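You operate a simulated robot arm through the tools that you are given. There is no shell and no other tool.

You are at the controls of a simulated two-armed robot. One attempt, no reset.

Task
Fold the paper over the cream tile, green board first, and lay it in the carton.

Only the result counts: the job must be done as asked and must still hold three seconds after the hand-in. Knocking over, shifting, dropping, spilling or breaking anything else fails it. Flat cloth is picked up by pressing the open fingertips on it (5 to 10 N) and closing them slowly along it; thin cloth reads only 2 to 8 mm in the jaws.

Robot
Two 7-joint arms with fingered hands on one trunk that stands fixed in place. Base frame: the origin is at the foot of the trunk, x ahead of it, y to its left, z up. Units: m, degrees, N and s.
The left shoulder is at [0.099, 0.128, 1.086], the right one opposite. Each reaches about 1.156 m from its shoulder. Payload 5 kg a hand.
Tool frame (each hand has its own): the origin (TCP) lies between the finger pads and is the grasp point; the fingertips stand 0.037 m ahead of it; z points along the fingers, y is the line along which they close. The gripper opens to 0.124 m; its body begins 0.043 m behind the TCP. The gripper is a hand of 3 fingers: y runs from the thumb to the fingers, the wrist lies at [-0.021, -0.116, -0.203] in the tool frame, and closing takes about 1.5 s.
Orientation is that of the tool frame in the base frame, as a unit quaternion [x, y, z, w]. With the fingers straight down and the wrist toward the robot, the tool's x, y and z point along [0, 1, 0], [1, 0, 0] and [0, 0, -1] of the base frame.

Tools
- The arms move only by the tool drive_tool. It takes "left_moves", "right_moves" or both (then of equal length, played together; a hand with none holds still); each is a list of rows, each a list of 6 numbers: the shift along the base's x, y, z in m, then the turn, a rotation vector about the base's x, y, z in degrees. In form: [[dx, dy, dz, ax, ay, az], ...]. A call has 1 to 20 rows; each row is the pose to reach, as a shift and turn from the pose commanded when the call began. "left_gripper" and "right_gripper" are, for a hand that has rows, the closure, from 0 (fully open) to 1 (shut), set as the call begins (left out, the last holds). Each row takes 0.2 s and may step no farther than 0.05 m and 8.6 degrees from the row before; otherwise, or with a gripper value out of range, the whole call is refused. Where a pose cannot be reached the arm comes as near as it can. A force on the tool above 40 N (or 10 N above the force at the start of the call, whichever is more), or a blocked arm, ends the call early, and 0.2 s more pass. The fingers move at their own pace (about 0.045 m/s each) and stop on an object; they squeeze with about 33 N. The grip force told is the motor's: it shows also when the fingers shut on nothing. Time passes only in rows, and 0.2 s behind the last, so rows that repeat a pose let the fingers close. The reply holds the time, the measured pose of the TCP, the force on the tool along the base axes, the opening and the grip force, in the units named above and with some noise, with the torque about the TCP (base axes, N m) and any sound that the robot's microphone picked up.
- Cameras (640 x 400 px; columns grow to the right, rows downward): "scene" is now at [0.2398, 0.0698, 1.2634]; the picture's right is [0.74, -0.68, 0.00], its down [-0.28, -0.30, -0.91] and it looks along [0.62, 0.67, -0.41] (base axes); focal length 221 px, centre (320, 200). "left" rides on the left gripper at [-0.073, -0.104, -0.154] in its tool frame; the picture's right is [-0.83, -0.26, 0.49], its down [0.51, -0.72, 0.47] and it looks along [0.23, 0.64, 0.73] (tool axes); focal length 243 px, centre (320, 200). "right" rides on the right gripper at [0.072, -0.104, -0.154] in its tool frame; the picture's right is [-0.83, 0.26, -0.49], its down [-0.51, -0.72, 0.47] and it looks along [-0.23, 0.64, 0.73] (tool axes); focal length 243 px, centre (320, 200). There is no depth. A picture from a camera that has moved, and an enlarged one, comes with that camera's place and axes in the base frame and with its lens.
- camera(camera): a new picture of that camera. The clock stands still meanwhile.
- lift_body(by): moves the trunk up (or, below 0, down) by that many m; the arms and the scene camera ride with it, the base frame stays. It gives what a move gives, with no picture.
- finger_targets(index, middle, thumb_bend, thumb_turn, hand): sets how far each is bent, from 0 (flat) to 1 (curled in); at 0.3 the hand is open as for a grip, at 0.7 the pads meet at the TCP. One left out holds its place. A second passes; each finger stops where it meets its share of the squeeze, and holds until it gets a number again. A gripper value or a shape takes the hand back. It gives what a move gives, with no picture; readings hold the bend of each and the force on the fingers (four entries, about 0 where the hand has none), thumb and palm. thumb_turn goes from beside the hand (0) to across from the fingers (1), as for a grip.
- set_grasp(shape, hand): the hand has 3 fingers and takes this shape, open, in about a second: jaw (thumb against the fingers, like two jaws); tri (thumb and two fingers); tip (a fingertip pinch); poke (one finger out to press); point (the index stretched); flat (the hand flat); cup (the hand cupped); fist (a fist). The gripper value then closes the fingers along that shape, each until it touches; the sizes above hold for jaw. It gives what a move gives, with no picture.
- aim_head(pan, tilt): turns the head with the scene camera to pan (to the left, within 80 degrees either way) and tilt (down, from -29 to 69), counted from straight ahead of the robot (the tilt from the chest, where the trunk bows). It gives what a move gives.
- enlarge(camera, box): a new picture of the part [left, top, right, bottom] of that camera's present view, enlarged. The clock stands still meanwhile.
- sign_off(): hands the job in; it is judged then, once.

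Places have to be worked out from the pictures, the camera data and where the tool is seen. Open the grippers and draw the arms clear of the work before you hand the job in, unless the task says otherwise.

The tools are called as a command line: name --argument value ..., lists and objects as JSON in quotes. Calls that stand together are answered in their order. drive_tool: Moves the arms, as the interface text tells. Its arguments: {"type":"object","properties":{"left_moves":{"type":"array","items":{"type":"array","items":{"type":"number"}}},"left_gripper":{"type":"number"},"right_moves":{"type":"array","items":{"type":"array","items":{"type":"number"}}},"right_gripper":{"type":"number"}},"required":[]} The other tools are called the same way: lift_body (by) moves the trunk up or down; set_grasp (shape, hand) gives the hand a shape; finger_targets (index, middle, thumb_bend, thumb_turn, hand) moves the fingers one by one; aim_head (pan, tilt) turns the head that bears the scene camera; camera (camera) takes a picture; enlarge (camera, box) takes an enlarged picture of a part of a camera's view; sign_off () hands the job in.

At the start:

```text
t: 0.0
left_tcp_pos: [0.5587, 0.6598, 1.1185]
left_ee_rot: [0.707, 0.708, 0.001, 0.001]
left_contact_force: [0.2, -0.5, 0.2]
left_torque: [-0.02, -0.03, -0.01]
left_opening: 0.1237
left_finger_force: 0.2
left_shape: jaw
left_bend: [0.3, 0.3, 0.3, 0.98]
left_finger forces: [0.0, 0.0, 0.0, 0.0, 0.1, 0.0]
right_tcp_pos: [0.7702, 0.0349, 1.0613]
right_ee_rot: [0.707, 0.707, 0.0, 0.0]
right_contact_force: [-0.1, 0.8, -0.4]
right_torque: [-0.01, 0.01, -0.01]
right_opening: 0.1238
right_finger_force: 0.0
right_shape: jaw
right_bend: [0.3, 0.3, 0.3, 0.98]
right_finger forces: [0.0, 0.1, 0.1, 0.0, 0.1, 0.0]
trunk travel left (down, up): [-0.275, 0.288]
head pan, tilt (commanded): [47.4, 24.4]
```

scene: 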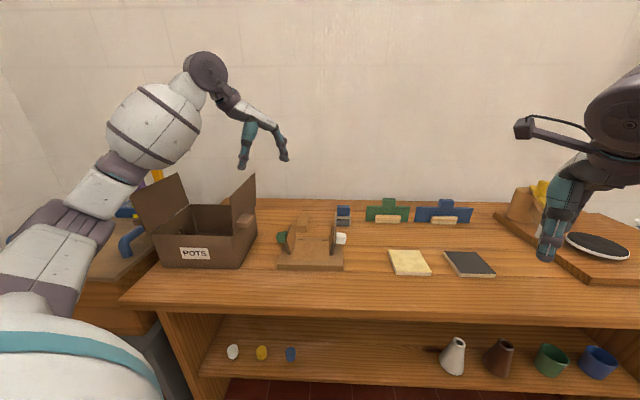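
right: 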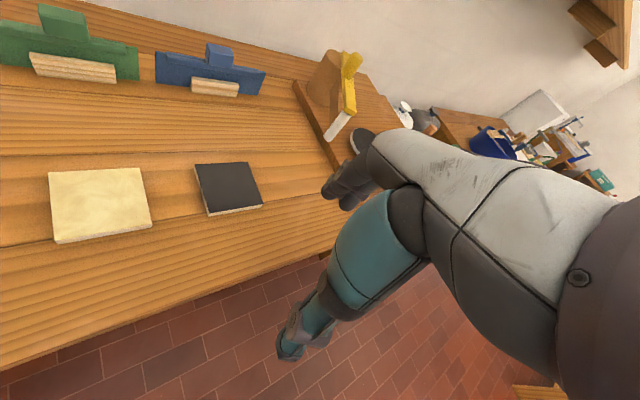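
left: 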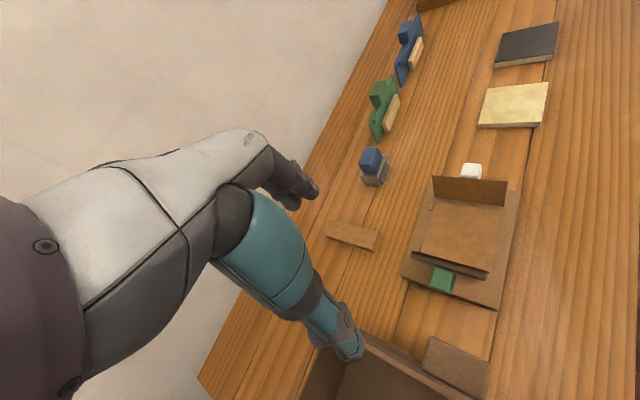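

The scene shows a carton marked POTS, a wooden cradle-like device with paper/boards, a cream tile and a dark tile, and green and blue boards at the back. I'll look closer before moving anything.

enlarge --camera "scene" --box '[240, 180, 500, 300]'

enlarge --camera "left" --box '[320, 0, 640, 400]'

enlarge --camera "scene" --box '[100, 160, 360, 300]'

enlarge --camera "right" --box '[0, 0, 400, 260]'

```text
2.46 times, centred on (370, 240) of scene
camera zoom: at [0.2398, 0.0698, 1.2634], right [0.74, -0.68, 0.0], down [-0.28, -0.3, -0.91], along [0.62, 0.67, -0.41], focal length 544 px, centre (197, 102)
```

zoom: 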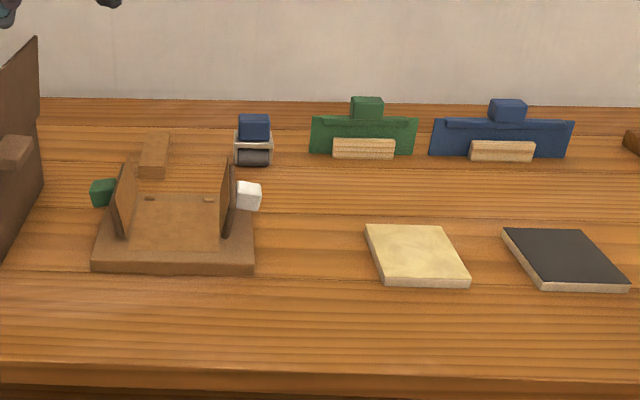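

```text
1.00 times, centred on (480, 200) of left (not enlarged: the box is as wide or as high as the picture)
camera zoom: at [0.4548, 0.5887, 1.2702], right [-0.26, -0.83, -0.49], down [-0.72, 0.51, -0.47], along [0.64, 0.23, -0.73], focal length 243 px, centre (160, 200)
```

zoom: 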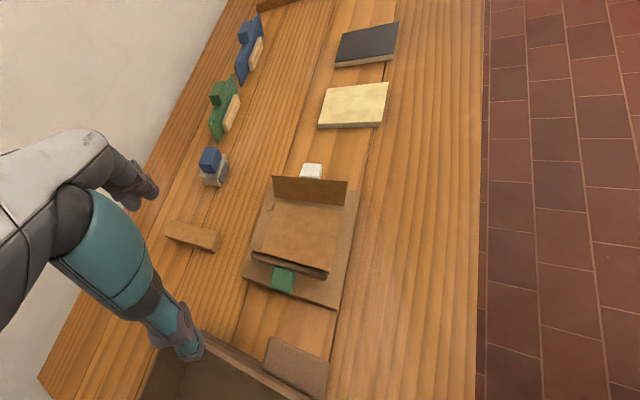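

```text
2.46 times, centred on (230, 230) of scene
camera zoom: at [0.2398, 0.0698, 1.2634], right [0.74, -0.68, 0.0], down [-0.28, -0.3, -0.91], along [0.62, 0.67, -0.41], focal length 544 px, centre (542, 126)
```

zoom: 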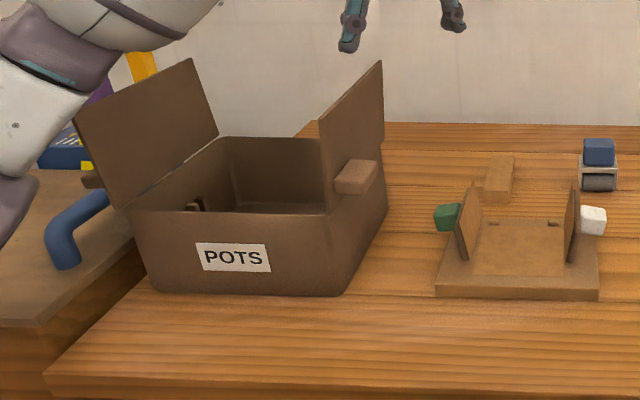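

```text
1.54 times, centred on (200, 130) of right
camera zoom: at [0.6658, 0.1084, 1.2142], right [0.26, -0.83, 0.49], down [-0.72, -0.51, -0.47], along [0.64, -0.23, -0.73], focal length 373 px, centre (505, 308)
```

zoom: 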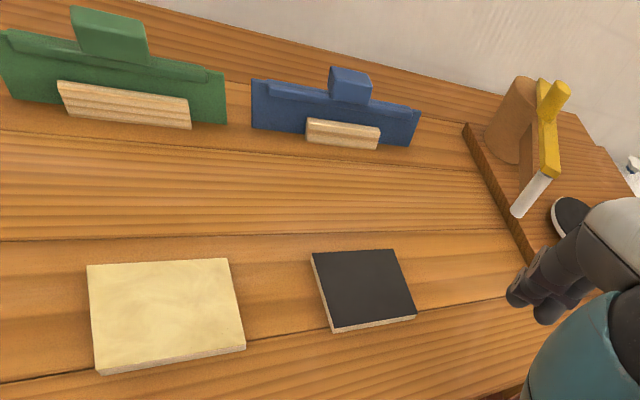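

The table is set about 45° off the base axes and its top is near z = 0.82, with the cream tile at about (0.79, 0.275). I'll zoom in on the jig and the back boards to learn what the paper and the "green board" are.

enlarge --camera "left" --box '[390, 150, 550, 320]'

enlarge --camera "scene" --box '[265, 195, 365, 280]'

enlarge --camera "scene" --box '[325, 185, 485, 285]'

enlarge --camera "left" --box '[310, 0, 450, 200]'

```text
2.35 times, centred on (470, 235) of left
camera zoom: at [0.4548, 0.5887, 1.2702], right [-0.26, -0.83, -0.49], down [-0.72, 0.51, -0.47], along [0.64, 0.23, -0.73], focal length 571 px, centre (-33, 118)
```

zoom: 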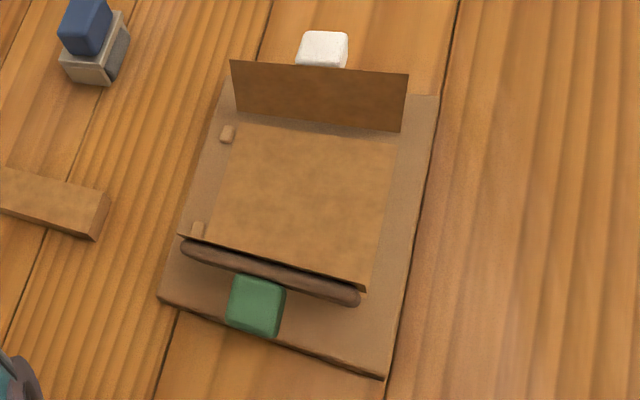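

```text
4.71 times, centred on (315, 238) of scene
camera zoom: at [0.2398, 0.0698, 1.2634], right [0.74, -0.68, 0.0], down [-0.28, -0.3, -0.91], along [0.62, 0.67, -0.41], focal length 1041 px, centre (344, 24)
```

zoom: 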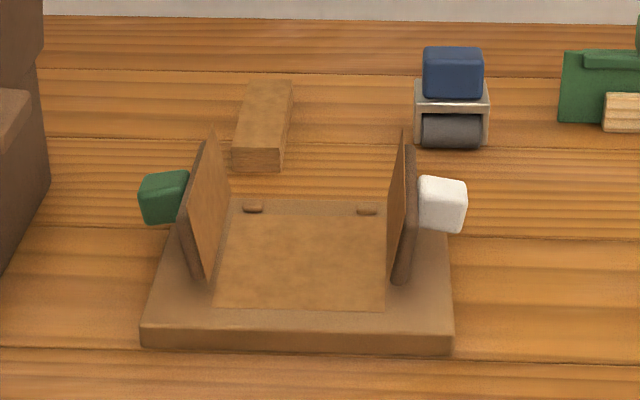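

```text
4.00 times, centred on (405, 235) of scene
camera zoom: at [0.2398, 0.0698, 1.2634], right [0.74, -0.68, 0.0], down [-0.28, -0.3, -0.91], along [0.62, 0.67, -0.41], focal length 884 px, centre (-20, 60)
```

zoom: 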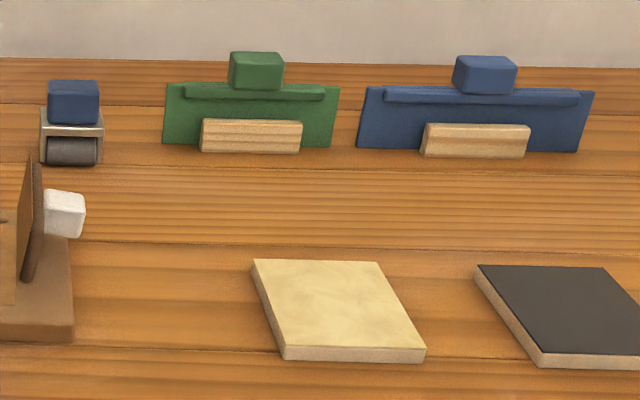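

```text
2.00 times, centred on (380, 100) of left
camera zoom: at [0.4548, 0.5887, 1.2702], right [-0.26, -0.83, -0.49], down [-0.72, 0.51, -0.47], along [0.64, 0.23, -0.73], focal length 485 px, centre (200, 400)
```

zoom: 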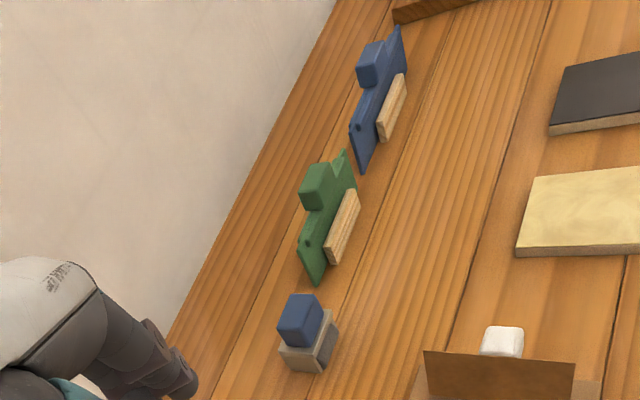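

The jig holds a brown paper whose two flaps stand against hinged boards, one with a green knob (left) and one with a white knob (right). So the tile goes on the paper between the flaps. I'll raise the trunk for a steeper view of the jig and the carton's inside.

lift_body --by 0.25

aim_head --pan 50 --tilt 48

camera --camera "scene"

```text
t: 2.6
left_tcp_pos: [0.5599, 0.6595, 1.3646]
left_ee_rot: [0.707, 0.707, 0.0, -0.001]
left_contact_force: [0.7, -0.3, 0.3]
left_torque: [0.0, -0.02, 0.0]
left_opening: 0.1235
left_finger_force: 0.1
left_shape: jaw
left_bend: [0.3, 0.3, 0.3, 0.98]
left_finger forces: [0.1, 0.1, 0.0, 0.1, 0.0, 0.0]
right_tcp_pos: [0.7716, 0.0339, 1.3092]
right_ee_rot: [0.707, 0.707, -0.001, -0.001]
right_contact_force: [0.2, 0.1, -0.8]
right_torque: [0.02, -0.03, 0.01]
right_opening: 0.1236
right_finger_force: 0.0
right_shape: jaw
right_bend: [0.3, 0.3, 0.3, 0.98]
right_finger forces: [0.0, 0.0, 0.0, 0.0, 0.1, 0.1]
trunk travel left (down, up): [-0.525, 0.038]
head pan, tilt (commanded): [47.4, 24.4]
```

```text
t: 3.5
left_tcp_pos: [0.5598, 0.6599, 1.3674]
left_ee_rot: [0.707, 0.707, -0.001, 0.0]
left_contact_force: [0.5, 0.5, -0.3]
left_torque: [0.03, 0.01, -0.02]
left_opening: 0.1238
left_finger_force: 0.0
left_shape: jaw
left_bend: [0.3, 0.3, 0.3, 0.98]
left_finger forces: [0.0, 0.0, 0.1, 0.1, 0.0, 0.0]
right_tcp_pos: [0.7713, 0.0348, 1.3121]
right_ee_rot: [0.707, 0.707, 0.0, 0.0]
right_contact_force: [0.7, -0.5, 0.0]
right_torque: [-0.01, -0.03, 0.01]
right_opening: 0.1233
right_finger_force: 0.1
right_shape: jaw
right_bend: [0.3, 0.3, 0.3, 0.98]
right_finger forces: [0.1, 0.0, 0.1, 0.1, 0.0, 0.1]
trunk travel left (down, up): [-0.525, 0.038]
head pan, tilt (commanded): [50.0, 48.0]
```

```text
taken
camera scene: at [0.1263, 0.0622, 1.5049], right [0.77, -0.64, 0.0], down [-0.48, -0.57, -0.67], along [0.43, 0.51, -0.74], focal length 221 px, centre (320, 200)
```

scene: 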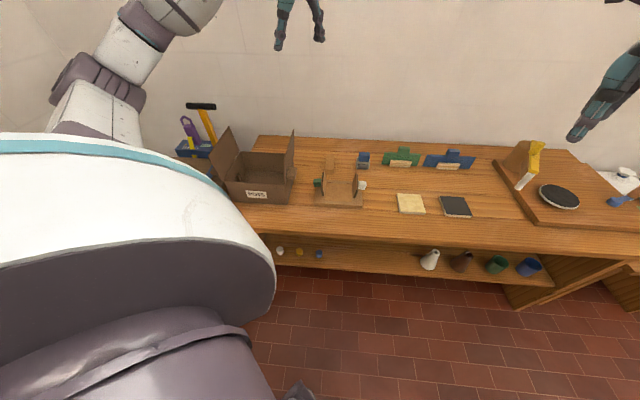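

The camera is now higher. I'll zoom in on the carton, the jig, and the tiles from here.

enlarge --camera "scene" --box '[205, 120, 305, 210]'

enlarge --camera "scene" --box '[300, 140, 380, 215]'

enlarge --camera "scene" --box '[380, 180, 480, 230]'

```text
4.44 times, centred on (255, 165) of scene
camera zoom: at [0.1263, 0.0622, 1.5049], right [0.77, -0.64, 0.0], down [-0.48, -0.57, -0.67], along [0.43, 0.51, -0.74], focal length 983 px, centre (609, 356)
```

zoom: 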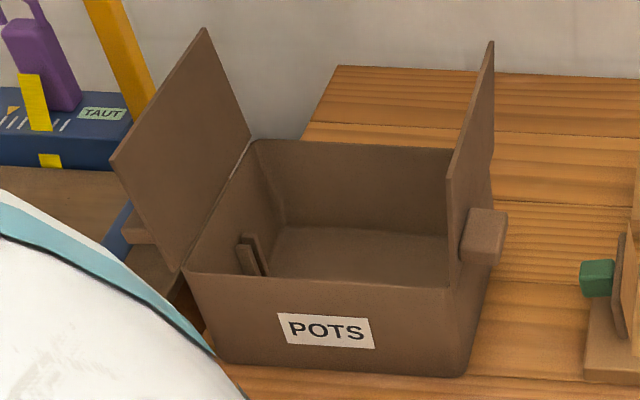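

```text
5.33 times, centred on (340, 178) of scene
camera zoom: at [0.1263, 0.0622, 1.5049], right [0.77, -0.64, 0.0], down [-0.48, -0.57, -0.67], along [0.43, 0.51, -0.74], focal length 1179 px, centre (213, 320)
```

zoom: 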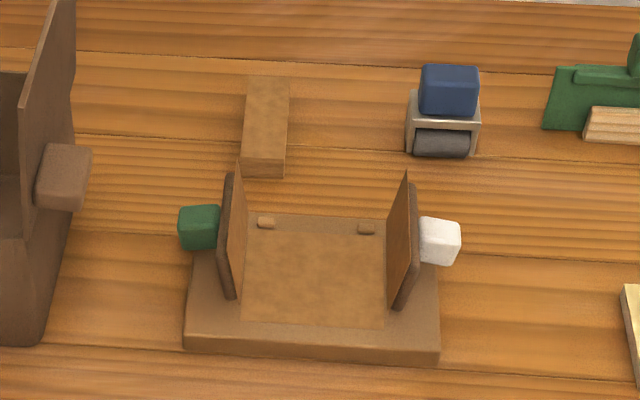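

```text
6.40 times, centred on (430, 205) of scene
camera zoom: at [0.1263, 0.0622, 1.5049], right [0.77, -0.64, 0.0], down [-0.48, -0.57, -0.67], along [0.43, 0.51, -0.74], focal length 1415 px, centre (-384, 168)
```

zoom: 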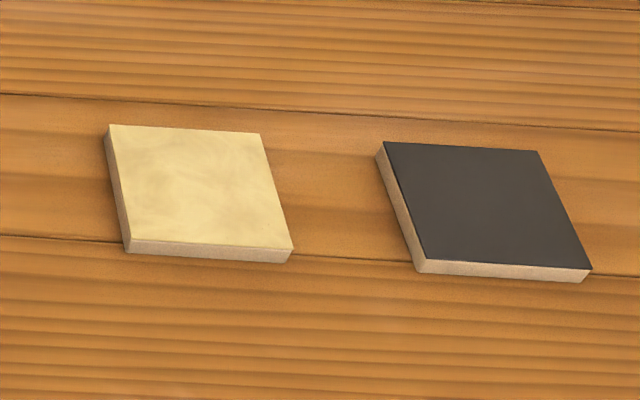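

The carton is open with an empty floor and its side flaps standing, and the jig sits just right of it. I'll bring the left hand back and yaw it 45° to line up with the table, so its camera can look into the jig.

drive_tool --left_moves '[[-0.006, -0.028, -0.027, 0, 0, 3.75], [-0.013, -0.056, -0.053, 0, 0, 7.5], [-0.019, -0.083, -0.08, 0, 0, 11.25], [-0.025, -0.111, -0.107, 0, 0, 15], [-0.032, -0.139, -0.133, 0, 0, 18.75], [-0.038, -0.167, -0.16, 0, 0, 22.5], [-0.044, -0.194, -0.187, 0, 0, 26.25], [-0.051, -0.222, -0.213, 0, 0, 30], [-0.057, -0.25, -0.24, 0, 0, 33.75], [-0.063, -0.278, -0.267, 0, 0, 37.5], [-0.07, -0.305, -0.293, 0, 0, 41.25], [-0.076, -0.333, -0.32, 0, 0, 45], [-0.076, -0.333, -0.32, 0, 0, 45]]'

camera --camera "left"

camera --camera "scene"

```text
t: 6.2
left_tcp_pos: [0.4832, 0.3263, 1.047]
left_ee_rot: [0.382, 0.924, 0.0, 0.0]
left_contact_force: [0.4, 0.8, 0.7]
left_torque: [-0.02, 0.01, 0.02]
left_opening: 0.124
left_finger_force: 0.1
left_shape: jaw
left_bend: [0.3, 0.3, 0.3, 0.98]
left_finger forces: [0.0, 0.0, 0.0, 0.1, 0.0, 0.0]
right_tcp_pos: [0.7704, 0.0351, 1.3114]
right_ee_rot: [0.708, 0.707, 0.0, 0.0]
right_contact_force: [0.4, 0.4, -0.1]
right_torque: [-0.02, 0.02, 0.01]
right_opening: 0.1237
right_finger_force: 0.0
right_shape: jaw
right_bend: [0.3, 0.3, 0.3, 0.98]
right_finger forces: [0.0, 0.0, 0.0, 0.0, 0.0, 0.0]
trunk travel left (down, up): [-0.525, 0.038]
head pan, tilt (commanded): [50.0, 48.0]
```

```text
taken
camera left: at [0.4622, 0.2021, 1.1995], right [0.4, -0.77, -0.49], down [-0.87, -0.15, -0.47], along [0.29, 0.62, -0.73], focal length 243 px, centre (320, 200)
```

left: 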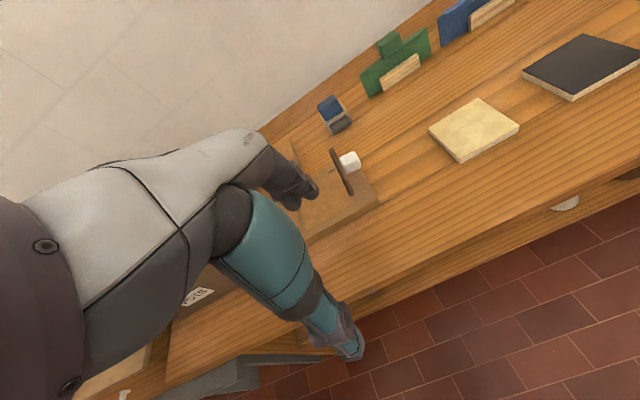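

```text
taken
camera scene: at [0.1263, 0.0624, 1.5048], right [0.77, -0.64, 0.0], down [-0.48, -0.57, -0.67], along [0.43, 0.51, -0.74], focal length 221 px, centre (320, 200)
```

scene: 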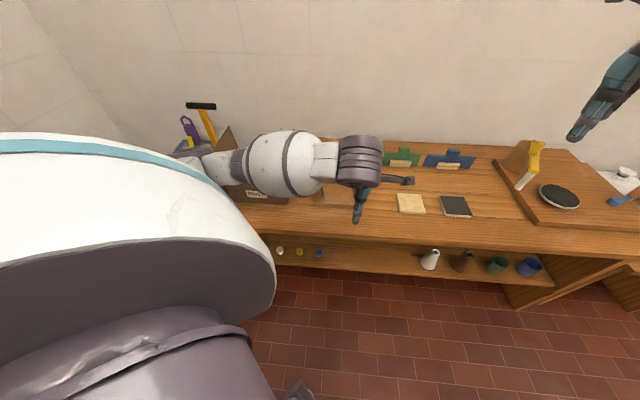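

The hand hides the left half of its own view. I'll slide it left so the jig comes into the free right half.

drive_tool --left_moves '[[-0.02, 0.04, 0, 0, 0, 0], [-0.04, 0.08, 0, 0, 0, 0], [-0.06, 0.12, 0, 0, 0, 0], [-0.07, 0.14, 0, 0, 0, 0], [-0.07, 0.14, 0, 0, 0, 0]]'

camera --camera "left"

enlarge --camera "left" --box '[300, 60, 540, 210]'

```text
t: 7.5
left_tcp_pos: [0.4166, 0.4702, 1.0486]
left_ee_rot: [0.383, 0.924, 0.0, 0.0]
left_contact_force: [0.5, -0.7, 0.4]
left_torque: [-0.02, -0.03, 0.0]
left_opening: 0.1237
left_finger_force: 0.0
left_shape: jaw
left_bend: [0.3, 0.3, 0.3, 0.97]
left_finger forces: [0.1, 0.1, 0.1, 0.1, 0.1, 0.1]
left hand out of reach, approached as far as the arm can: row 2, 3, 4, 5
right_tcp_pos: [0.7701, 0.0344, 1.3127]
right_ee_rot: [0.707, 0.707, 0.001, 0.001]
right_contact_force: [-0.1, -0.1, 0.7]
right_torque: [-0.02, -0.03, -0.04]
right_opening: 0.1234
right_finger_force: 0.1
right_shape: jaw
right_bend: [0.3, 0.3, 0.3, 0.98]
right_finger forces: [0.1, 0.1, 0.1, 0.0, 0.0, 0.0]
trunk travel left (down, up): [-0.525, 0.038]
head pan, tilt (commanded): [50.0, 48.0]
```

```text
taken
camera left: at [0.3936, 0.3458, 1.2013], right [0.4, -0.77, -0.49], down [-0.87, -0.15, -0.47], along [0.29, 0.62, -0.73], focal length 243 px, centre (320, 200)
```

left: 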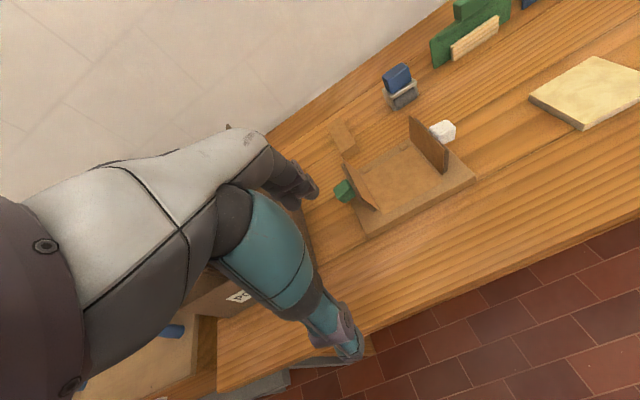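

```text
2.67 times, centred on (420, 135) of left
camera zoom: at [0.3936, 0.3458, 1.2013], right [0.4, -0.77, -0.49], down [-0.87, -0.15, -0.47], along [0.29, 0.62, -0.73], focal length 647 px, centre (53, 373)
```

zoom: 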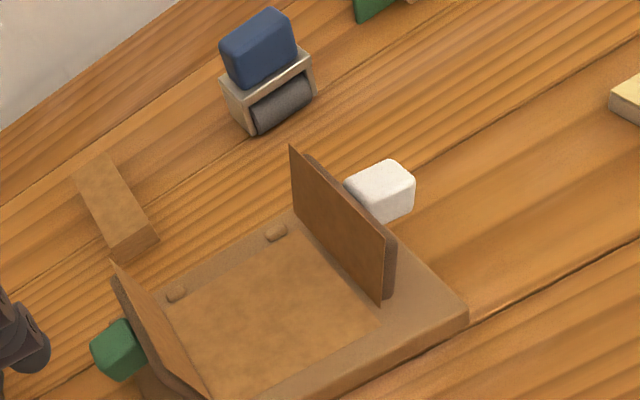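

Comparing the views puts the tile top near z≈0.817, its centre at about (0.802, 0.284), and the jig centre at about (0.615, 0.516). I'll move the left hand above the cream tile and check it with the wrist camera.

drive_tool --left_moves '[[0.04, -0.019, 0, 0, 0, 0], [0.08, -0.038, 0, 0, 0, 0], [0.12, -0.057, 0, 0, 0, 0], [0.16, -0.076, 0, 0, 0, 0], [0.2, -0.095, 0, 0, 0, 0], [0.24, -0.114, 0, 0, 0, 0], [0.28, -0.133, 0, 0, 0, 0], [0.32, -0.152, -0.02, 0, 0, 0], [0.355, -0.17, -0.05, 0, 0, 0], [0.385, -0.186, -0.08, 0, 0, 0], [0.385, -0.186, -0.098, 0, 0, 0], [0.385, -0.186, -0.098, 0, 0, 0]]'

camera --camera "left"

camera --camera "scene"

```text
t: 10.1
left_tcp_pos: [0.8015, 0.283, 0.9495]
left_ee_rot: [0.383, 0.924, 0.0, -0.001]
left_contact_force: [0.2, 0.3, -0.6]
left_torque: [0.01, -0.04, -0.01]
left_opening: 0.1238
left_finger_force: 0.1
left_shape: jaw
left_bend: [0.3, 0.3, 0.3, 0.97]
left_finger forces: [0.0, 0.0, 0.0, 0.0, 0.0, 0.0]
right_tcp_pos: [0.7712, 0.0354, 1.3121]
right_ee_rot: [0.707, 0.707, 0.001, 0.001]
right_contact_force: [-0.1, -1.0, -0.5]
right_torque: [-0.02, -0.02, 0.0]
right_opening: 0.124
right_finger_force: 0.1
right_shape: jaw
right_bend: [0.3, 0.3, 0.3, 0.98]
right_finger forces: [0.0, 0.0, 0.1, 0.0, 0.0, 0.1]
trunk travel left (down, up): [-0.525, 0.038]
head pan, tilt (commanded): [50.0, 48.0]
```

```text
taken
camera left: at [0.7785, 0.1582, 1.1021], right [0.4, -0.77, -0.49], down [-0.87, -0.15, -0.47], along [0.29, 0.62, -0.73], focal length 243 px, centre (320, 200)
```

left: 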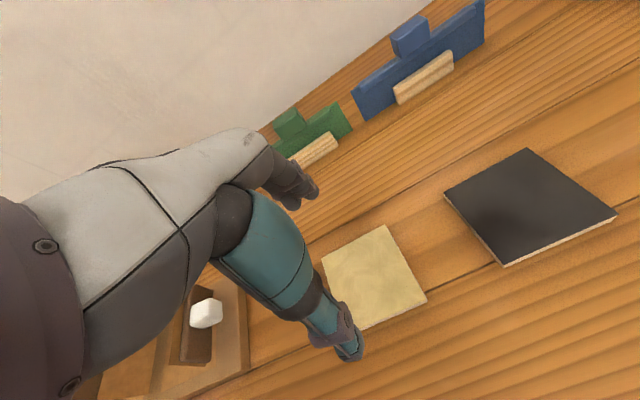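

```text
taken
camera scene: at [0.1261, 0.0622, 1.5049], right [0.77, -0.64, 0.0], down [-0.48, -0.57, -0.67], along [0.43, 0.51, -0.74], focal length 221 px, centre (320, 200)
```

scene: 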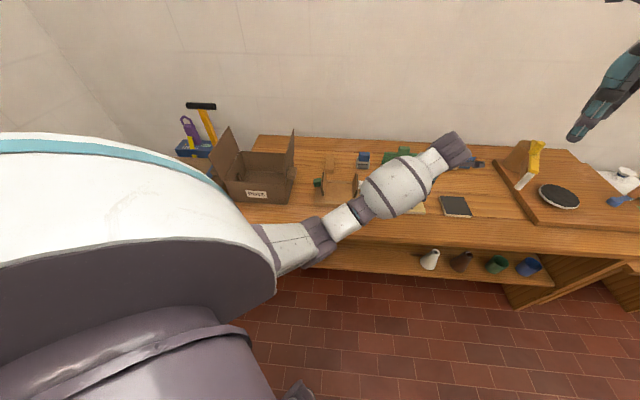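

The wrist view puts the tile centre at about (0.804, 0.283), so the hand is centred to within a few millimetres. I'll descend to TCP z≈0.87 and check the finger clearances.

drive_tool --left_moves '[[0.001, 0, -0.03, 0, 0, 0], [0.002, 0, -0.06, 0, 0, 0], [0.002, 0, -0.08, 0, 0, 0], [0.002, 0, -0.08, 0, 0, 0]]'

camera --camera "left"

enlarge --camera "left" --box '[240, 140, 460, 400]'

```text
t: 11.1
left_tcp_pos: [0.8004, 0.2844, 0.8677]
left_ee_rot: [0.383, 0.924, 0.0, 0.0]
left_contact_force: [1.0, -0.2, -0.6]
left_torque: [0.02, -0.01, 0.03]
left_opening: 0.124
left_finger_force: 0.0
left_shape: jaw
left_bend: [0.3, 0.3, 0.3, 0.97]
left_finger forces: [0.0, 0.1, 0.1, 0.0, 0.1, 0.1]
right_tcp_pos: [0.7696, 0.0346, 1.3128]
right_ee_rot: [0.707, 0.707, 0.0, 0.0]
right_contact_force: [0.0, -0.6, -0.5]
right_torque: [-0.01, 0.0, -0.01]
right_opening: 0.1237
right_finger_force: 0.0
right_shape: jaw
right_bend: [0.3, 0.3, 0.3, 0.98]
right_finger forces: [0.1, 0.1, 0.0, 0.0, 0.0, 0.0]
trunk travel left (down, up): [-0.525, 0.038]
head pan, tilt (commanded): [50.0, 48.0]
```

```text
taken
camera left: at [0.779, 0.1597, 1.0219], right [0.4, -0.77, -0.49], down [-0.87, -0.15, -0.47], along [0.29, 0.62, -0.73], focal length 243 px, centre (320, 200)
```

left: 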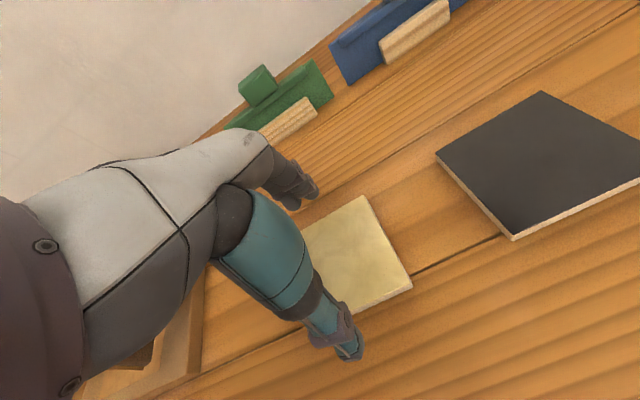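

```text
1.54 times, centred on (350, 270) of left
camera zoom: at [0.779, 0.1597, 1.0219], right [0.4, -0.77, -0.49], down [-0.87, -0.15, -0.47], along [0.29, 0.62, -0.73], focal length 373 px, centre (274, 92)
```

zoom: 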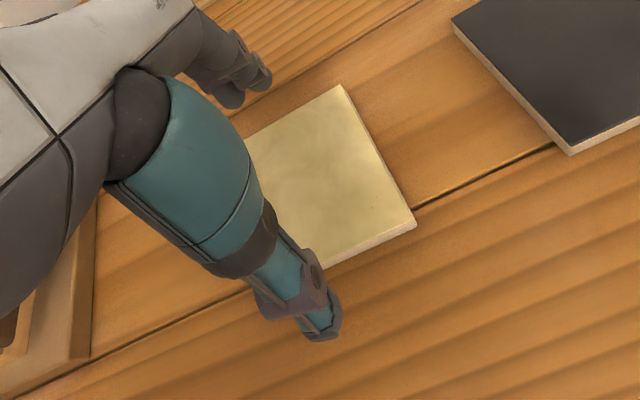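

The fingers straddle the tile front to back as intended, the back finger just behind and the thumb in front. I'll lower in small steps toward the table, watching the force.

drive_tool --left_moves '[[0, 0, -0.005, 0, 0, 0], [0, 0, -0.01, 0, 0, 0], [0, 0, -0.015, 0, 0, 0], [0, 0, -0.02, 0, 0, 0], [0, 0, -0.024, 0, 0, 0], [0, 0, -0.024, 0, 0, 0]]'

camera --camera "left"

```text
t: 12.4
left_tcp_pos: [0.8023, 0.2848, 0.8455]
left_ee_rot: [0.383, 0.924, 0.0, 0.001]
left_contact_force: [-0.2, 0.0, 0.5]
left_torque: [-0.02, 0.01, -0.02]
left_opening: 0.124
left_finger_force: 0.0
left_shape: jaw
left_bend: [0.3, 0.3, 0.3, 0.97]
left_finger forces: [0.1, 0.0, 0.0, 0.1, 0.0, 0.1]
right_tcp_pos: [0.7705, 0.0348, 1.3115]
right_ee_rot: [0.707, 0.707, 0.0, 0.0]
right_contact_force: [-0.1, -0.8, 0.0]
right_torque: [0.0, 0.03, -0.01]
right_opening: 0.1236
right_finger_force: 0.1
right_shape: jaw
right_bend: [0.3, 0.3, 0.3, 0.98]
right_finger forces: [0.1, 0.1, 0.1, 0.1, 0.1, 0.0]
trunk travel left (down, up): [-0.525, 0.038]
head pan, tilt (commanded): [50.0, 48.0]
```

```text
taken
camera left: at [0.7806, 0.16, 0.9983], right [0.4, -0.77, -0.49], down [-0.87, -0.15, -0.47], along [0.29, 0.62, -0.73], focal length 243 px, centre (320, 200)
```

left: 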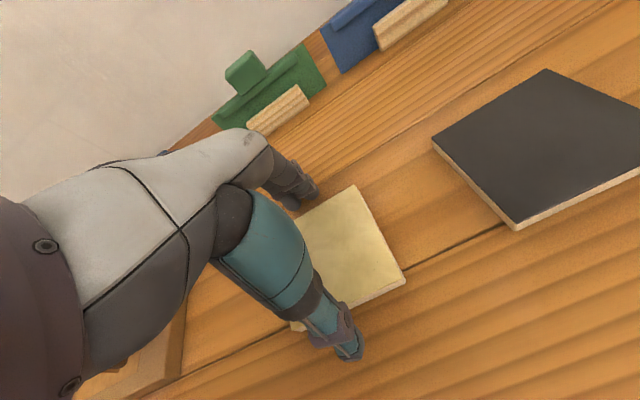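

There's no contact at TCP z = 0.8455. I'll continue in 1–2 mm steps until I feel the table.

drive_tool --left_moves '[[0, 0, -0.0015, 0, 0, 0], [0, 0, -0.003, 0, 0, 0], [0, 0, -0.0045, 0, 0, 0], [0, 0, -0.006, 0, 0, 0]]'

```text
t: 13.4
left_tcp_pos: [0.8033, 0.2835, 0.8395]
left_ee_rot: [0.382, 0.924, 0.0, -0.001]
left_contact_force: [0.0, 0.1, -0.5]
left_torque: [-0.07, -0.03, -0.02]
left_opening: 0.1241
left_finger_force: 0.0
left_shape: jaw
left_bend: [0.3, 0.3, 0.3, 0.97]
left_finger forces: [0.0, 0.0, 0.0, 0.0, 0.0, 0.0]
right_tcp_pos: [0.7708, 0.0346, 1.3125]
right_ee_rot: [0.707, 0.707, 0.001, 0.001]
right_contact_force: [0.4, 1.1, -1.0]
right_torque: [-0.01, -0.01, 0.03]
right_opening: 0.1236
right_finger_force: 0.1
right_shape: jaw
right_bend: [0.3, 0.3, 0.3, 0.98]
right_finger forces: [0.0, 0.0, 0.0, 0.0, 0.0, 0.0]
trunk travel left (down, up): [-0.525, 0.038]
head pan, tilt (commanded): [50.0, 48.0]
```

Still free at z = 0.8395, so I'll keep feeling downward.

drive_tool --left_moves '[[0, 0, -0.0015, 0, 0, 0], [0, 0, -0.003, 0, 0, 0], [0, 0, -0.0045, 0, 0, 0]]'

enlarge --camera "left" --box '[240, 140, 460, 400]'

```text
t: 14.2
left_tcp_pos: [0.803, 0.2836, 0.8382]
left_ee_rot: [0.383, 0.924, 0.002, 0.002]
left_contact_force: [-1.6, -0.4, 10.8]
left_torque: [0.7, -0.5, 0.1]
left_opening: 0.1235
left_finger_force: 0.0
left_shape: jaw
left_bend: [0.3, 0.3, 0.3, 0.97]
left_finger forces: [0.0, 11.6, 0.0, 0.0, 0.0, 0.1]
right_tcp_pos: [0.7699, 0.0339, 1.313]
right_ee_rot: [0.707, 0.707, 0.0, 0.001]
right_contact_force: [-1.4, 0.5, 0.2]
right_torque: [0.01, 0.01, 0.0]
right_opening: 0.1237
right_finger_force: 0.1
right_shape: jaw
right_bend: [0.3, 0.3, 0.3, 0.98]
right_finger forces: [0.1, 0.1, 0.1, 0.0, 0.0, 0.0]
trunk travel left (down, up): [-0.525, 0.038]
head pan, tilt (commanded): [50.0, 48.0]
```

```text
1.54 times, centred on (350, 270) of left
camera zoom: at [0.7795, 0.1587, 0.99], right [0.4, -0.77, -0.49], down [-0.87, -0.15, -0.47], along [0.29, 0.62, -0.73], focal length 373 px, centre (274, 92)
```

zoom: 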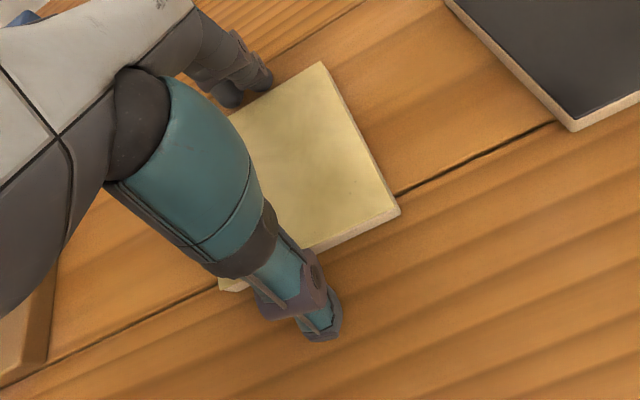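

I feel the table: 10.8 N on a back fingertip with the TCP at 0.838, so the table top is at about z = 0.801 and the tile top at about 0.815. I'll rise to 0.842 so the fingertips sit mid-height on the tile's edges, then close.

drive_tool --left_moves '[[0, 0, 0.005, 0, 0, 0], [0, 0, 0.007, 0, 0, 0]]'

drive_tool --left_moves '[[0, 0, 0, 0, 0, 0], [0, 0, 0, 0, 0, 0], [0, 0, 0, 0, 0, 0], [0, 0, 0, 0, 0, 0], [0, 0, 0, 0, 0, 0], [0, 0, 0, 0, 0, 0], [0, 0, 0, 0, 0, 0], [0, 0, 0, 0, 0, 0]]' --left_gripper 1

camera --camera "left"

```text
t: 14.8
left_tcp_pos: [0.8022, 0.2825, 0.8403]
left_ee_rot: [0.383, 0.924, -0.001, -0.002]
left_contact_force: [0.0, 0.5, -0.1]
left_torque: [-0.03, -0.02, -0.02]
left_opening: 0.1237
left_finger_force: 0.1
left_shape: jaw
left_bend: [0.3, 0.3, 0.3, 0.97]
left_finger forces: [0.0, 0.0, 0.0, 0.1, 0.1, 0.0]
right_tcp_pos: [0.7709, 0.0353, 1.3125]
right_ee_rot: [0.707, 0.707, 0.001, 0.0]
right_contact_force: [0.0, 0.5, -0.8]
right_torque: [-0.02, 0.01, 0.01]
right_opening: 0.1236
right_finger_force: 0.1
right_shape: jaw
right_bend: [0.3, 0.3, 0.3, 0.98]
right_finger forces: [0.0, 0.0, 0.0, 0.0, 0.0, 0.0]
trunk travel left (down, up): [-0.525, 0.038]
head pan, tilt (commanded): [50.0, 48.0]
```

```text
t: 16.6
left_tcp_pos: [0.8026, 0.2845, 0.8417]
left_ee_rot: [0.383, 0.924, 0.0, 0.0]
left_contact_force: [-0.5, 0.2, 0.2]
left_torque: [0.01, 0.0, 0.0]
left_opening: 0.0945
left_finger_force: 33.3
left_shape: jaw
left_bend: [0.27, 0.35, 0.55, 0.99]
left_finger forces: [19.5, 10.4, 0.0, 0.0, 30.0, 0.0]
right_tcp_pos: [0.7712, 0.035, 1.3113]
right_ee_rot: [0.707, 0.707, 0.001, 0.0]
right_contact_force: [0.5, -0.1, -0.6]
right_torque: [-0.01, 0.02, 0.0]
right_opening: 0.1235
right_finger_force: 0.0
right_shape: jaw
right_bend: [0.3, 0.3, 0.3, 0.98]
right_finger forces: [0.0, 0.1, 0.0, 0.0, 0.0, 0.1]
trunk travel left (down, up): [-0.525, 0.038]
head pan, tilt (commanded): [50.0, 48.0]
```

```text
taken
camera left: at [0.7804, 0.1597, 0.9941], right [0.4, -0.77, -0.49], down [-0.87, -0.15, -0.47], along [0.29, 0.62, -0.73], focal length 243 px, centre (320, 200)
```

left: 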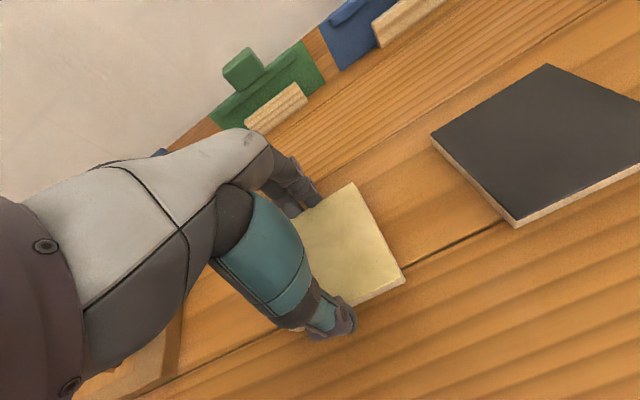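

The tile is gripped (33 N, opening 94.5 mm, both fingers and thumb loaded). I'll lift it slowly and check that it comes along level.

drive_tool --left_moves '[[0, 0, 0.005, 0, 0, 0], [0, 0, 0.012, 0, 0, 0], [0, 0, 0.025, 0, 0, 0], [0, 0, 0.045, 0, 0, 0], [0, 0, 0.07, 0, 0, 0], [0, 0, 0.1, 0, 0, 0], [0, 0, 0.1, 0, 0, 0]]'

camera --camera "left"

```text
t: 18.2
left_tcp_pos: [0.804, 0.2847, 0.9416]
left_ee_rot: [0.383, 0.924, 0.0, 0.0]
left_contact_force: [0.7, 0.7, -2.5]
left_torque: [-0.02, 0.01, 0.02]
left_opening: 0.0944
left_finger_force: 33.7
left_shape: jaw
left_bend: [0.27, 0.35, 0.55, 0.99]
left_finger forces: [19.5, 10.4, 0.0, 0.0, 29.9, 0.0]
right_tcp_pos: [0.7706, 0.035, 1.3118]
right_ee_rot: [0.708, 0.707, 0.0, -0.001]
right_contact_force: [0.2, -0.7, 0.2]
right_torque: [-0.01, -0.01, -0.01]
right_opening: 0.1236
right_finger_force: 0.1
right_shape: jaw
right_bend: [0.3, 0.3, 0.3, 0.98]
right_finger forces: [0.1, 0.1, 0.0, 0.0, 0.0, 0.0]
trunk travel left (down, up): [-0.525, 0.038]
head pan, tilt (commanded): [50.0, 48.0]
```

```text
taken
camera left: at [0.7805, 0.1607, 1.0945], right [0.4, -0.77, -0.49], down [-0.87, -0.15, -0.47], along [0.29, 0.62, -0.73], focal length 243 px, centre (320, 200)
```

left: 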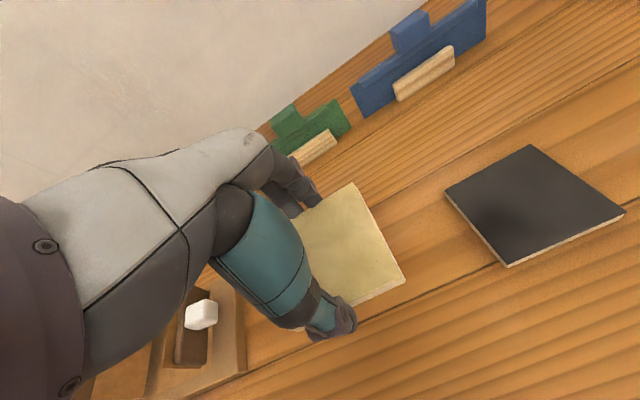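

The tile is up and level (about 2.5 N). I'll raise it to clear the boards and carry it over the jig centre at about (0.615, 0.517).

drive_tool --left_moves '[[0, 0, 0.03, 0, 0, 0], [0, 0, 0.06, 0, 0, 0], [-0.024, 0.03, 0.06, 0, 0, 0], [-0.047, 0.059, 0.06, 0, 0, 0], [-0.071, 0.089, 0.06, 0, 0, 0], [-0.095, 0.118, 0.06, 0, 0, 0], [-0.118, 0.148, 0.06, 0, 0, 0], [-0.142, 0.177, 0.06, 0, 0, 0], [-0.165, 0.207, 0.06, 0, 0, 0], [-0.189, 0.236, 0.06, 0, 0, 0], [-0.189, 0.236, 0.06, 0, 0, 0]]'

camera --camera "left"

camera --camera "scene"

```text
t: 20.6
left_tcp_pos: [0.6142, 0.5206, 1.0022]
left_ee_rot: [0.382, 0.924, 0.0, 0.0]
left_contact_force: [-0.4, -0.4, -3.3]
left_torque: [0.01, 0.02, -0.02]
left_opening: 0.0943
left_finger_force: 33.4
left_shape: jaw
left_bend: [0.27, 0.35, 0.55, 0.99]
left_finger forces: [19.4, 10.7, 0.1, 0.0, 29.9, 0.1]
right_tcp_pos: [0.7725, 0.0343, 1.3123]
right_ee_rot: [0.707, 0.707, 0.0, 0.0]
right_contact_force: [1.2, -0.5, -0.9]
right_torque: [0.01, 0.03, 0.0]
right_opening: 0.1238
right_finger_force: 0.2
right_shape: jaw
right_bend: [0.3, 0.3, 0.3, 0.98]
right_finger forces: [0.0, 0.0, 0.1, 0.0, 0.1, 0.0]
trunk travel left (down, up): [-0.525, 0.038]
head pan, tilt (commanded): [50.0, 48.0]
```

```text
taken
camera left: at [0.5924, 0.3962, 1.1543], right [0.4, -0.77, -0.49], down [-0.87, -0.15, -0.47], along [0.29, 0.62, -0.73], focal length 243 px, centre (320, 200)
```

left: 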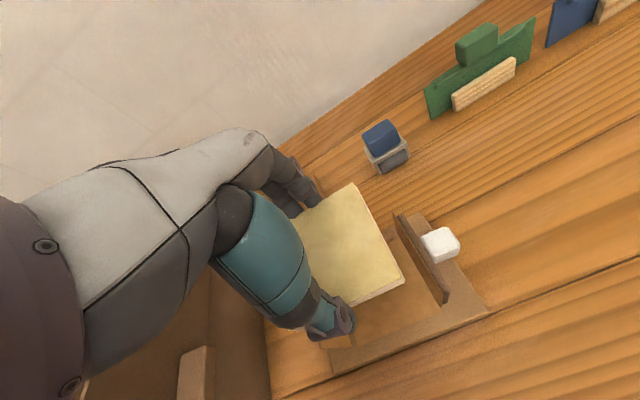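

```text
taken
camera scene: at [0.127, 0.0617, 1.5048], right [0.77, -0.64, 0.0], down [-0.48, -0.57, -0.67], along [0.43, 0.51, -0.74], focal length 221 px, centre (320, 200)
```

scene: 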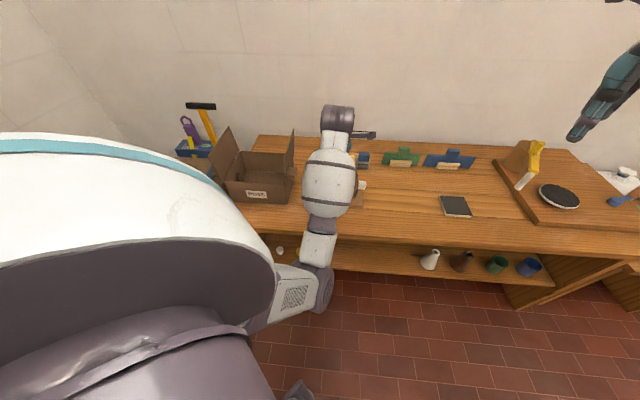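

The tile is over the jig. I'll zoom in on the wrist view to check its alignment with the paper, pegs and boards before lowering.

enlarge --camera "left" --box '[280, 160, 520, 390]'

enlarge --camera "scene" --box '[300, 140, 380, 215]'

```text
1.74 times, centred on (400, 275) of left
camera zoom: at [0.5924, 0.3962, 1.1543], right [0.4, -0.77, -0.49], down [-0.87, -0.15, -0.47], along [0.29, 0.62, -0.73], focal length 422 px, centre (181, 70)
```

zoom: 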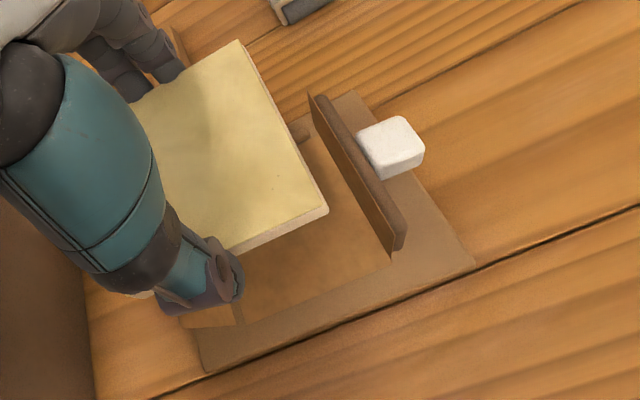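

```text
5.33 times, centred on (340, 178) of scene
camera zoom: at [0.127, 0.0617, 1.5048], right [0.77, -0.64, 0.0], down [-0.48, -0.57, -0.67], along [0.43, 0.51, -0.74], focal length 1179 px, centre (213, 320)
```

zoom: 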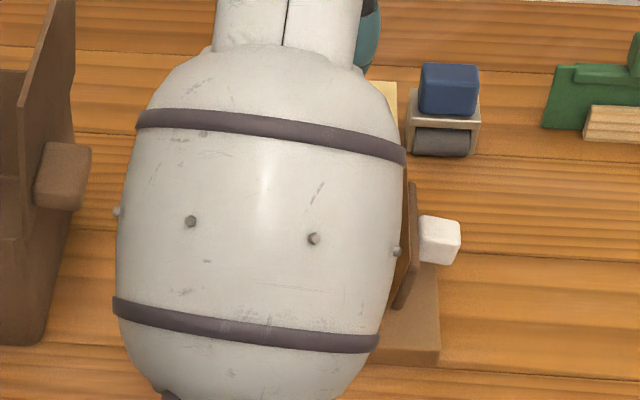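

Measured against the base and pegs, the tile centre is at r≈0.070, n≈0.802 against a jig centre of r≈0.070, n≈0.80. I'll shift about 3 mm forward to stay clear of the pegs and descend to about 2 cm above the paper.

drive_tool --left_moves '[[-0.002, -0.002, -0.02, 0, 0, 0], [-0.002, -0.002, -0.045, 0, 0, 0], [-0.002, -0.002, -0.07, 0, 0, -0.4], [-0.002, -0.002, -0.09, 0, 0, -0.4], [-0.002, -0.002, -0.105, 0, 0, -0.4], [-0.002, -0.002, -0.117, 0, 0, -0.4], [-0.002, -0.002, -0.117, 0, 0, -0.4]]'

camera --camera "left"

enlarge --camera "left" --box '[260, 140, 480, 380]'

```text
t: 22.2
left_tcp_pos: [0.612, 0.5166, 0.8833]
left_ee_rot: [0.385, 0.923, 0.0, 0.001]
left_contact_force: [0.7, 0.2, -3.2]
left_torque: [0.01, -0.03, -0.04]
left_opening: 0.0943
left_finger_force: 33.1
left_shape: jaw
left_bend: [0.27, 0.35, 0.55, 0.99]
left_finger forces: [19.3, 10.6, 0.0, 0.0, 29.9, 0.0]
right_tcp_pos: [0.7711, 0.0346, 1.3117]
right_ee_rot: [0.707, 0.707, 0.0, 0.001]
right_contact_force: [0.1, -1.3, 0.4]
right_torque: [0.01, -0.01, 0.01]
right_opening: 0.1238
right_finger_force: 0.1
right_shape: jaw
right_bend: [0.3, 0.3, 0.3, 0.98]
right_finger forces: [0.0, 0.1, 0.0, 0.0, 0.0, 0.1]
trunk travel left (down, up): [-0.525, 0.038]
head pan, tilt (commanded): [50.0, 48.0]
```

```text
taken
camera left: at [0.5885, 0.3931, 1.0358], right [0.4, -0.77, -0.49], down [-0.87, -0.15, -0.47], along [0.29, 0.61, -0.73], focal length 243 px, centre (320, 200)
```

left: 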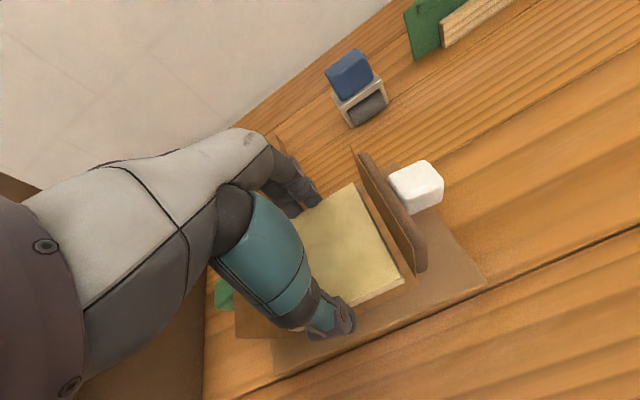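

```text
1.67 times, centred on (370, 260) of left
camera zoom: at [0.5885, 0.3931, 1.0358], right [0.4, -0.77, -0.49], down [-0.87, -0.15, -0.47], along [0.29, 0.61, -0.73], focal length 404 px, centre (237, 100)
```

zoom: 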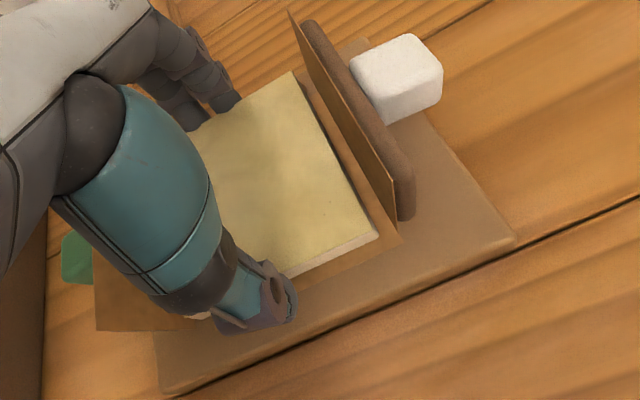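

The tile hangs between the two flaps with about 3–4 mm to spare on the white side. I'll nudge 2 mm toward the pegs and lower slowly to touch the paper.

drive_tool --left_moves '[[0.001, 0.001, -0.006, 0, 0, 0], [0.0015, 0.0015, -0.011, 0, 0, 0], [0.0015, 0.0015, -0.015, 0, 0, 0], [0.0015, 0.0015, -0.018, 0, 0, 0], [0.0015, 0.0015, -0.019, 0, 0, 0]]'

```text
t: 23.4
left_tcp_pos: [0.6134, 0.5192, 0.8648]
left_ee_rot: [0.386, 0.922, 0.0, 0.0]
left_contact_force: [0.1, -0.1, -2.9]
left_torque: [0.04, 0.01, -0.02]
left_opening: 0.0941
left_finger_force: 33.0
left_shape: jaw
left_bend: [0.27, 0.35, 0.55, 0.99]
left_finger forces: [19.3, 10.6, 0.0, 0.0, 29.9, 0.1]
right_tcp_pos: [0.7716, 0.0347, 1.3127]
right_ee_rot: [0.706, 0.708, 0.0, 0.0]
right_contact_force: [1.0, 0.5, -0.2]
right_torque: [0.03, 0.03, 0.0]
right_opening: 0.1236
right_finger_force: 0.1
right_shape: jaw
right_bend: [0.3, 0.3, 0.3, 0.98]
right_finger forces: [0.0, 0.0, 0.0, 0.1, 0.0, 0.1]
trunk travel left (down, up): [-0.525, 0.038]
head pan, tilt (commanded): [50.0, 48.0]
```

Still only the tile's weight shows on the force reading (−2.9 N) at z = 0.865. I'll continue in 1.5 mm steps until it touches.

drive_tool --left_moves '[[0, 0, -0.0015, 0, 0, 0], [0, 0, -0.003, 0, 0, 0]]'

drive_tool --left_moves '[[0, 0, -0.0015, 0, 0, 0], [0, 0, -0.002, 0, 0, 0]]'

```text
t: 24.1
left_tcp_pos: [0.6133, 0.5204, 0.8621]
left_ee_rot: [0.386, 0.923, 0.0, -0.001]
left_contact_force: [-0.7, 0.4, -3.1]
left_torque: [-0.02, 0.02, -0.03]
left_opening: 0.0944
left_finger_force: 32.5
left_shape: jaw
left_bend: [0.27, 0.35, 0.55, 0.99]
left_finger forces: [19.3, 10.5, 0.0, 0.1, 29.8, 0.0]
right_tcp_pos: [0.7726, 0.0355, 1.3118]
right_ee_rot: [0.707, 0.707, 0.0, 0.0]
right_contact_force: [-0.9, 0.6, 0.0]
right_torque: [0.0, 0.01, 0.01]
right_opening: 0.1239
right_finger_force: 0.1
right_shape: jaw
right_bend: [0.3, 0.3, 0.3, 0.98]
right_finger forces: [0.1, 0.1, 0.1, 0.0, 0.0, 0.0]
trunk travel left (down, up): [-0.525, 0.038]
head pan, tilt (commanded): [50.0, 48.0]
```

```text
t: 24.6
left_tcp_pos: [0.6128, 0.5192, 0.8606]
left_ee_rot: [0.386, 0.922, 0.0, 0.0]
left_contact_force: [0.1, 0.5, -1.1]
left_torque: [0.0, 0.06, -0.01]
left_opening: 0.0942
left_finger_force: 32.5
left_shape: jaw
left_bend: [0.27, 0.35, 0.55, 0.99]
left_finger forces: [19.3, 10.5, 0.1, 0.1, 30.1, 0.0]
right_tcp_pos: [0.771, 0.0349, 1.3122]
right_ee_rot: [0.707, 0.707, 0.0, 0.0]
right_contact_force: [0.2, -0.2, -0.2]
right_torque: [0.03, -0.04, 0.02]
right_opening: 0.1235
right_finger_force: 0.0
right_shape: jaw
right_bend: [0.3, 0.3, 0.3, 0.98]
right_finger forces: [0.1, 0.1, 0.0, 0.0, 0.0, 0.0]
trunk travel left (down, up): [-0.525, 0.038]
head pan, tilt (commanded): [50.0, 48.0]
```

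The load is starting to come off (−1.1 N), so the tile is touching. I'll go one more millimetre and check it is settled.

drive_tool --left_moves '[[0, 0, -0.001, 0, 0, 0], [0, 0, -0.001, 0, 0, 0]]'

enlarge --camera "left" --box '[260, 140, 480, 380]'

```text
t: 25.2
left_tcp_pos: [0.6129, 0.5179, 0.8602]
left_ee_rot: [0.386, 0.923, 0.0, 0.0]
left_contact_force: [-1.3, 1.5, 5.7]
left_torque: [-0.01, 0.1, 0.04]
left_opening: 0.0941
left_finger_force: 33.1
left_shape: jaw
left_bend: [0.27, 0.35, 0.55, 0.99]
left_finger forces: [19.9, 11.1, 0.0, 0.0, 30.4, 0.0]
right_tcp_pos: [0.7701, 0.0345, 1.3121]
right_ee_rot: [0.707, 0.707, 0.001, 0.001]
right_contact_force: [0.2, 0.5, 0.2]
right_torque: [-0.01, 0.01, 0.0]
right_opening: 0.1238
right_finger_force: 0.0
right_shape: jaw
right_bend: [0.3, 0.3, 0.3, 0.98]
right_finger forces: [0.1, 0.0, 0.1, 0.0, 0.1, 0.1]
trunk travel left (down, up): [-0.525, 0.038]
head pan, tilt (commanded): [50.0, 48.0]
```

```text
1.67 times, centred on (370, 260) of left
camera zoom: at [0.5898, 0.3951, 1.0133], right [0.4, -0.77, -0.49], down [-0.87, -0.15, -0.47], along [0.29, 0.62, -0.73], focal length 404 px, centre (237, 100)
```

zoom: 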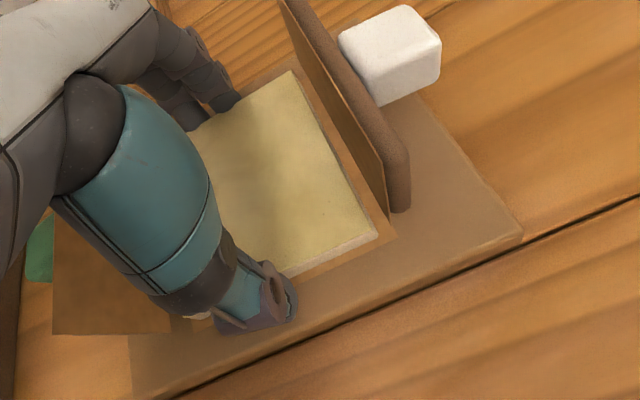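

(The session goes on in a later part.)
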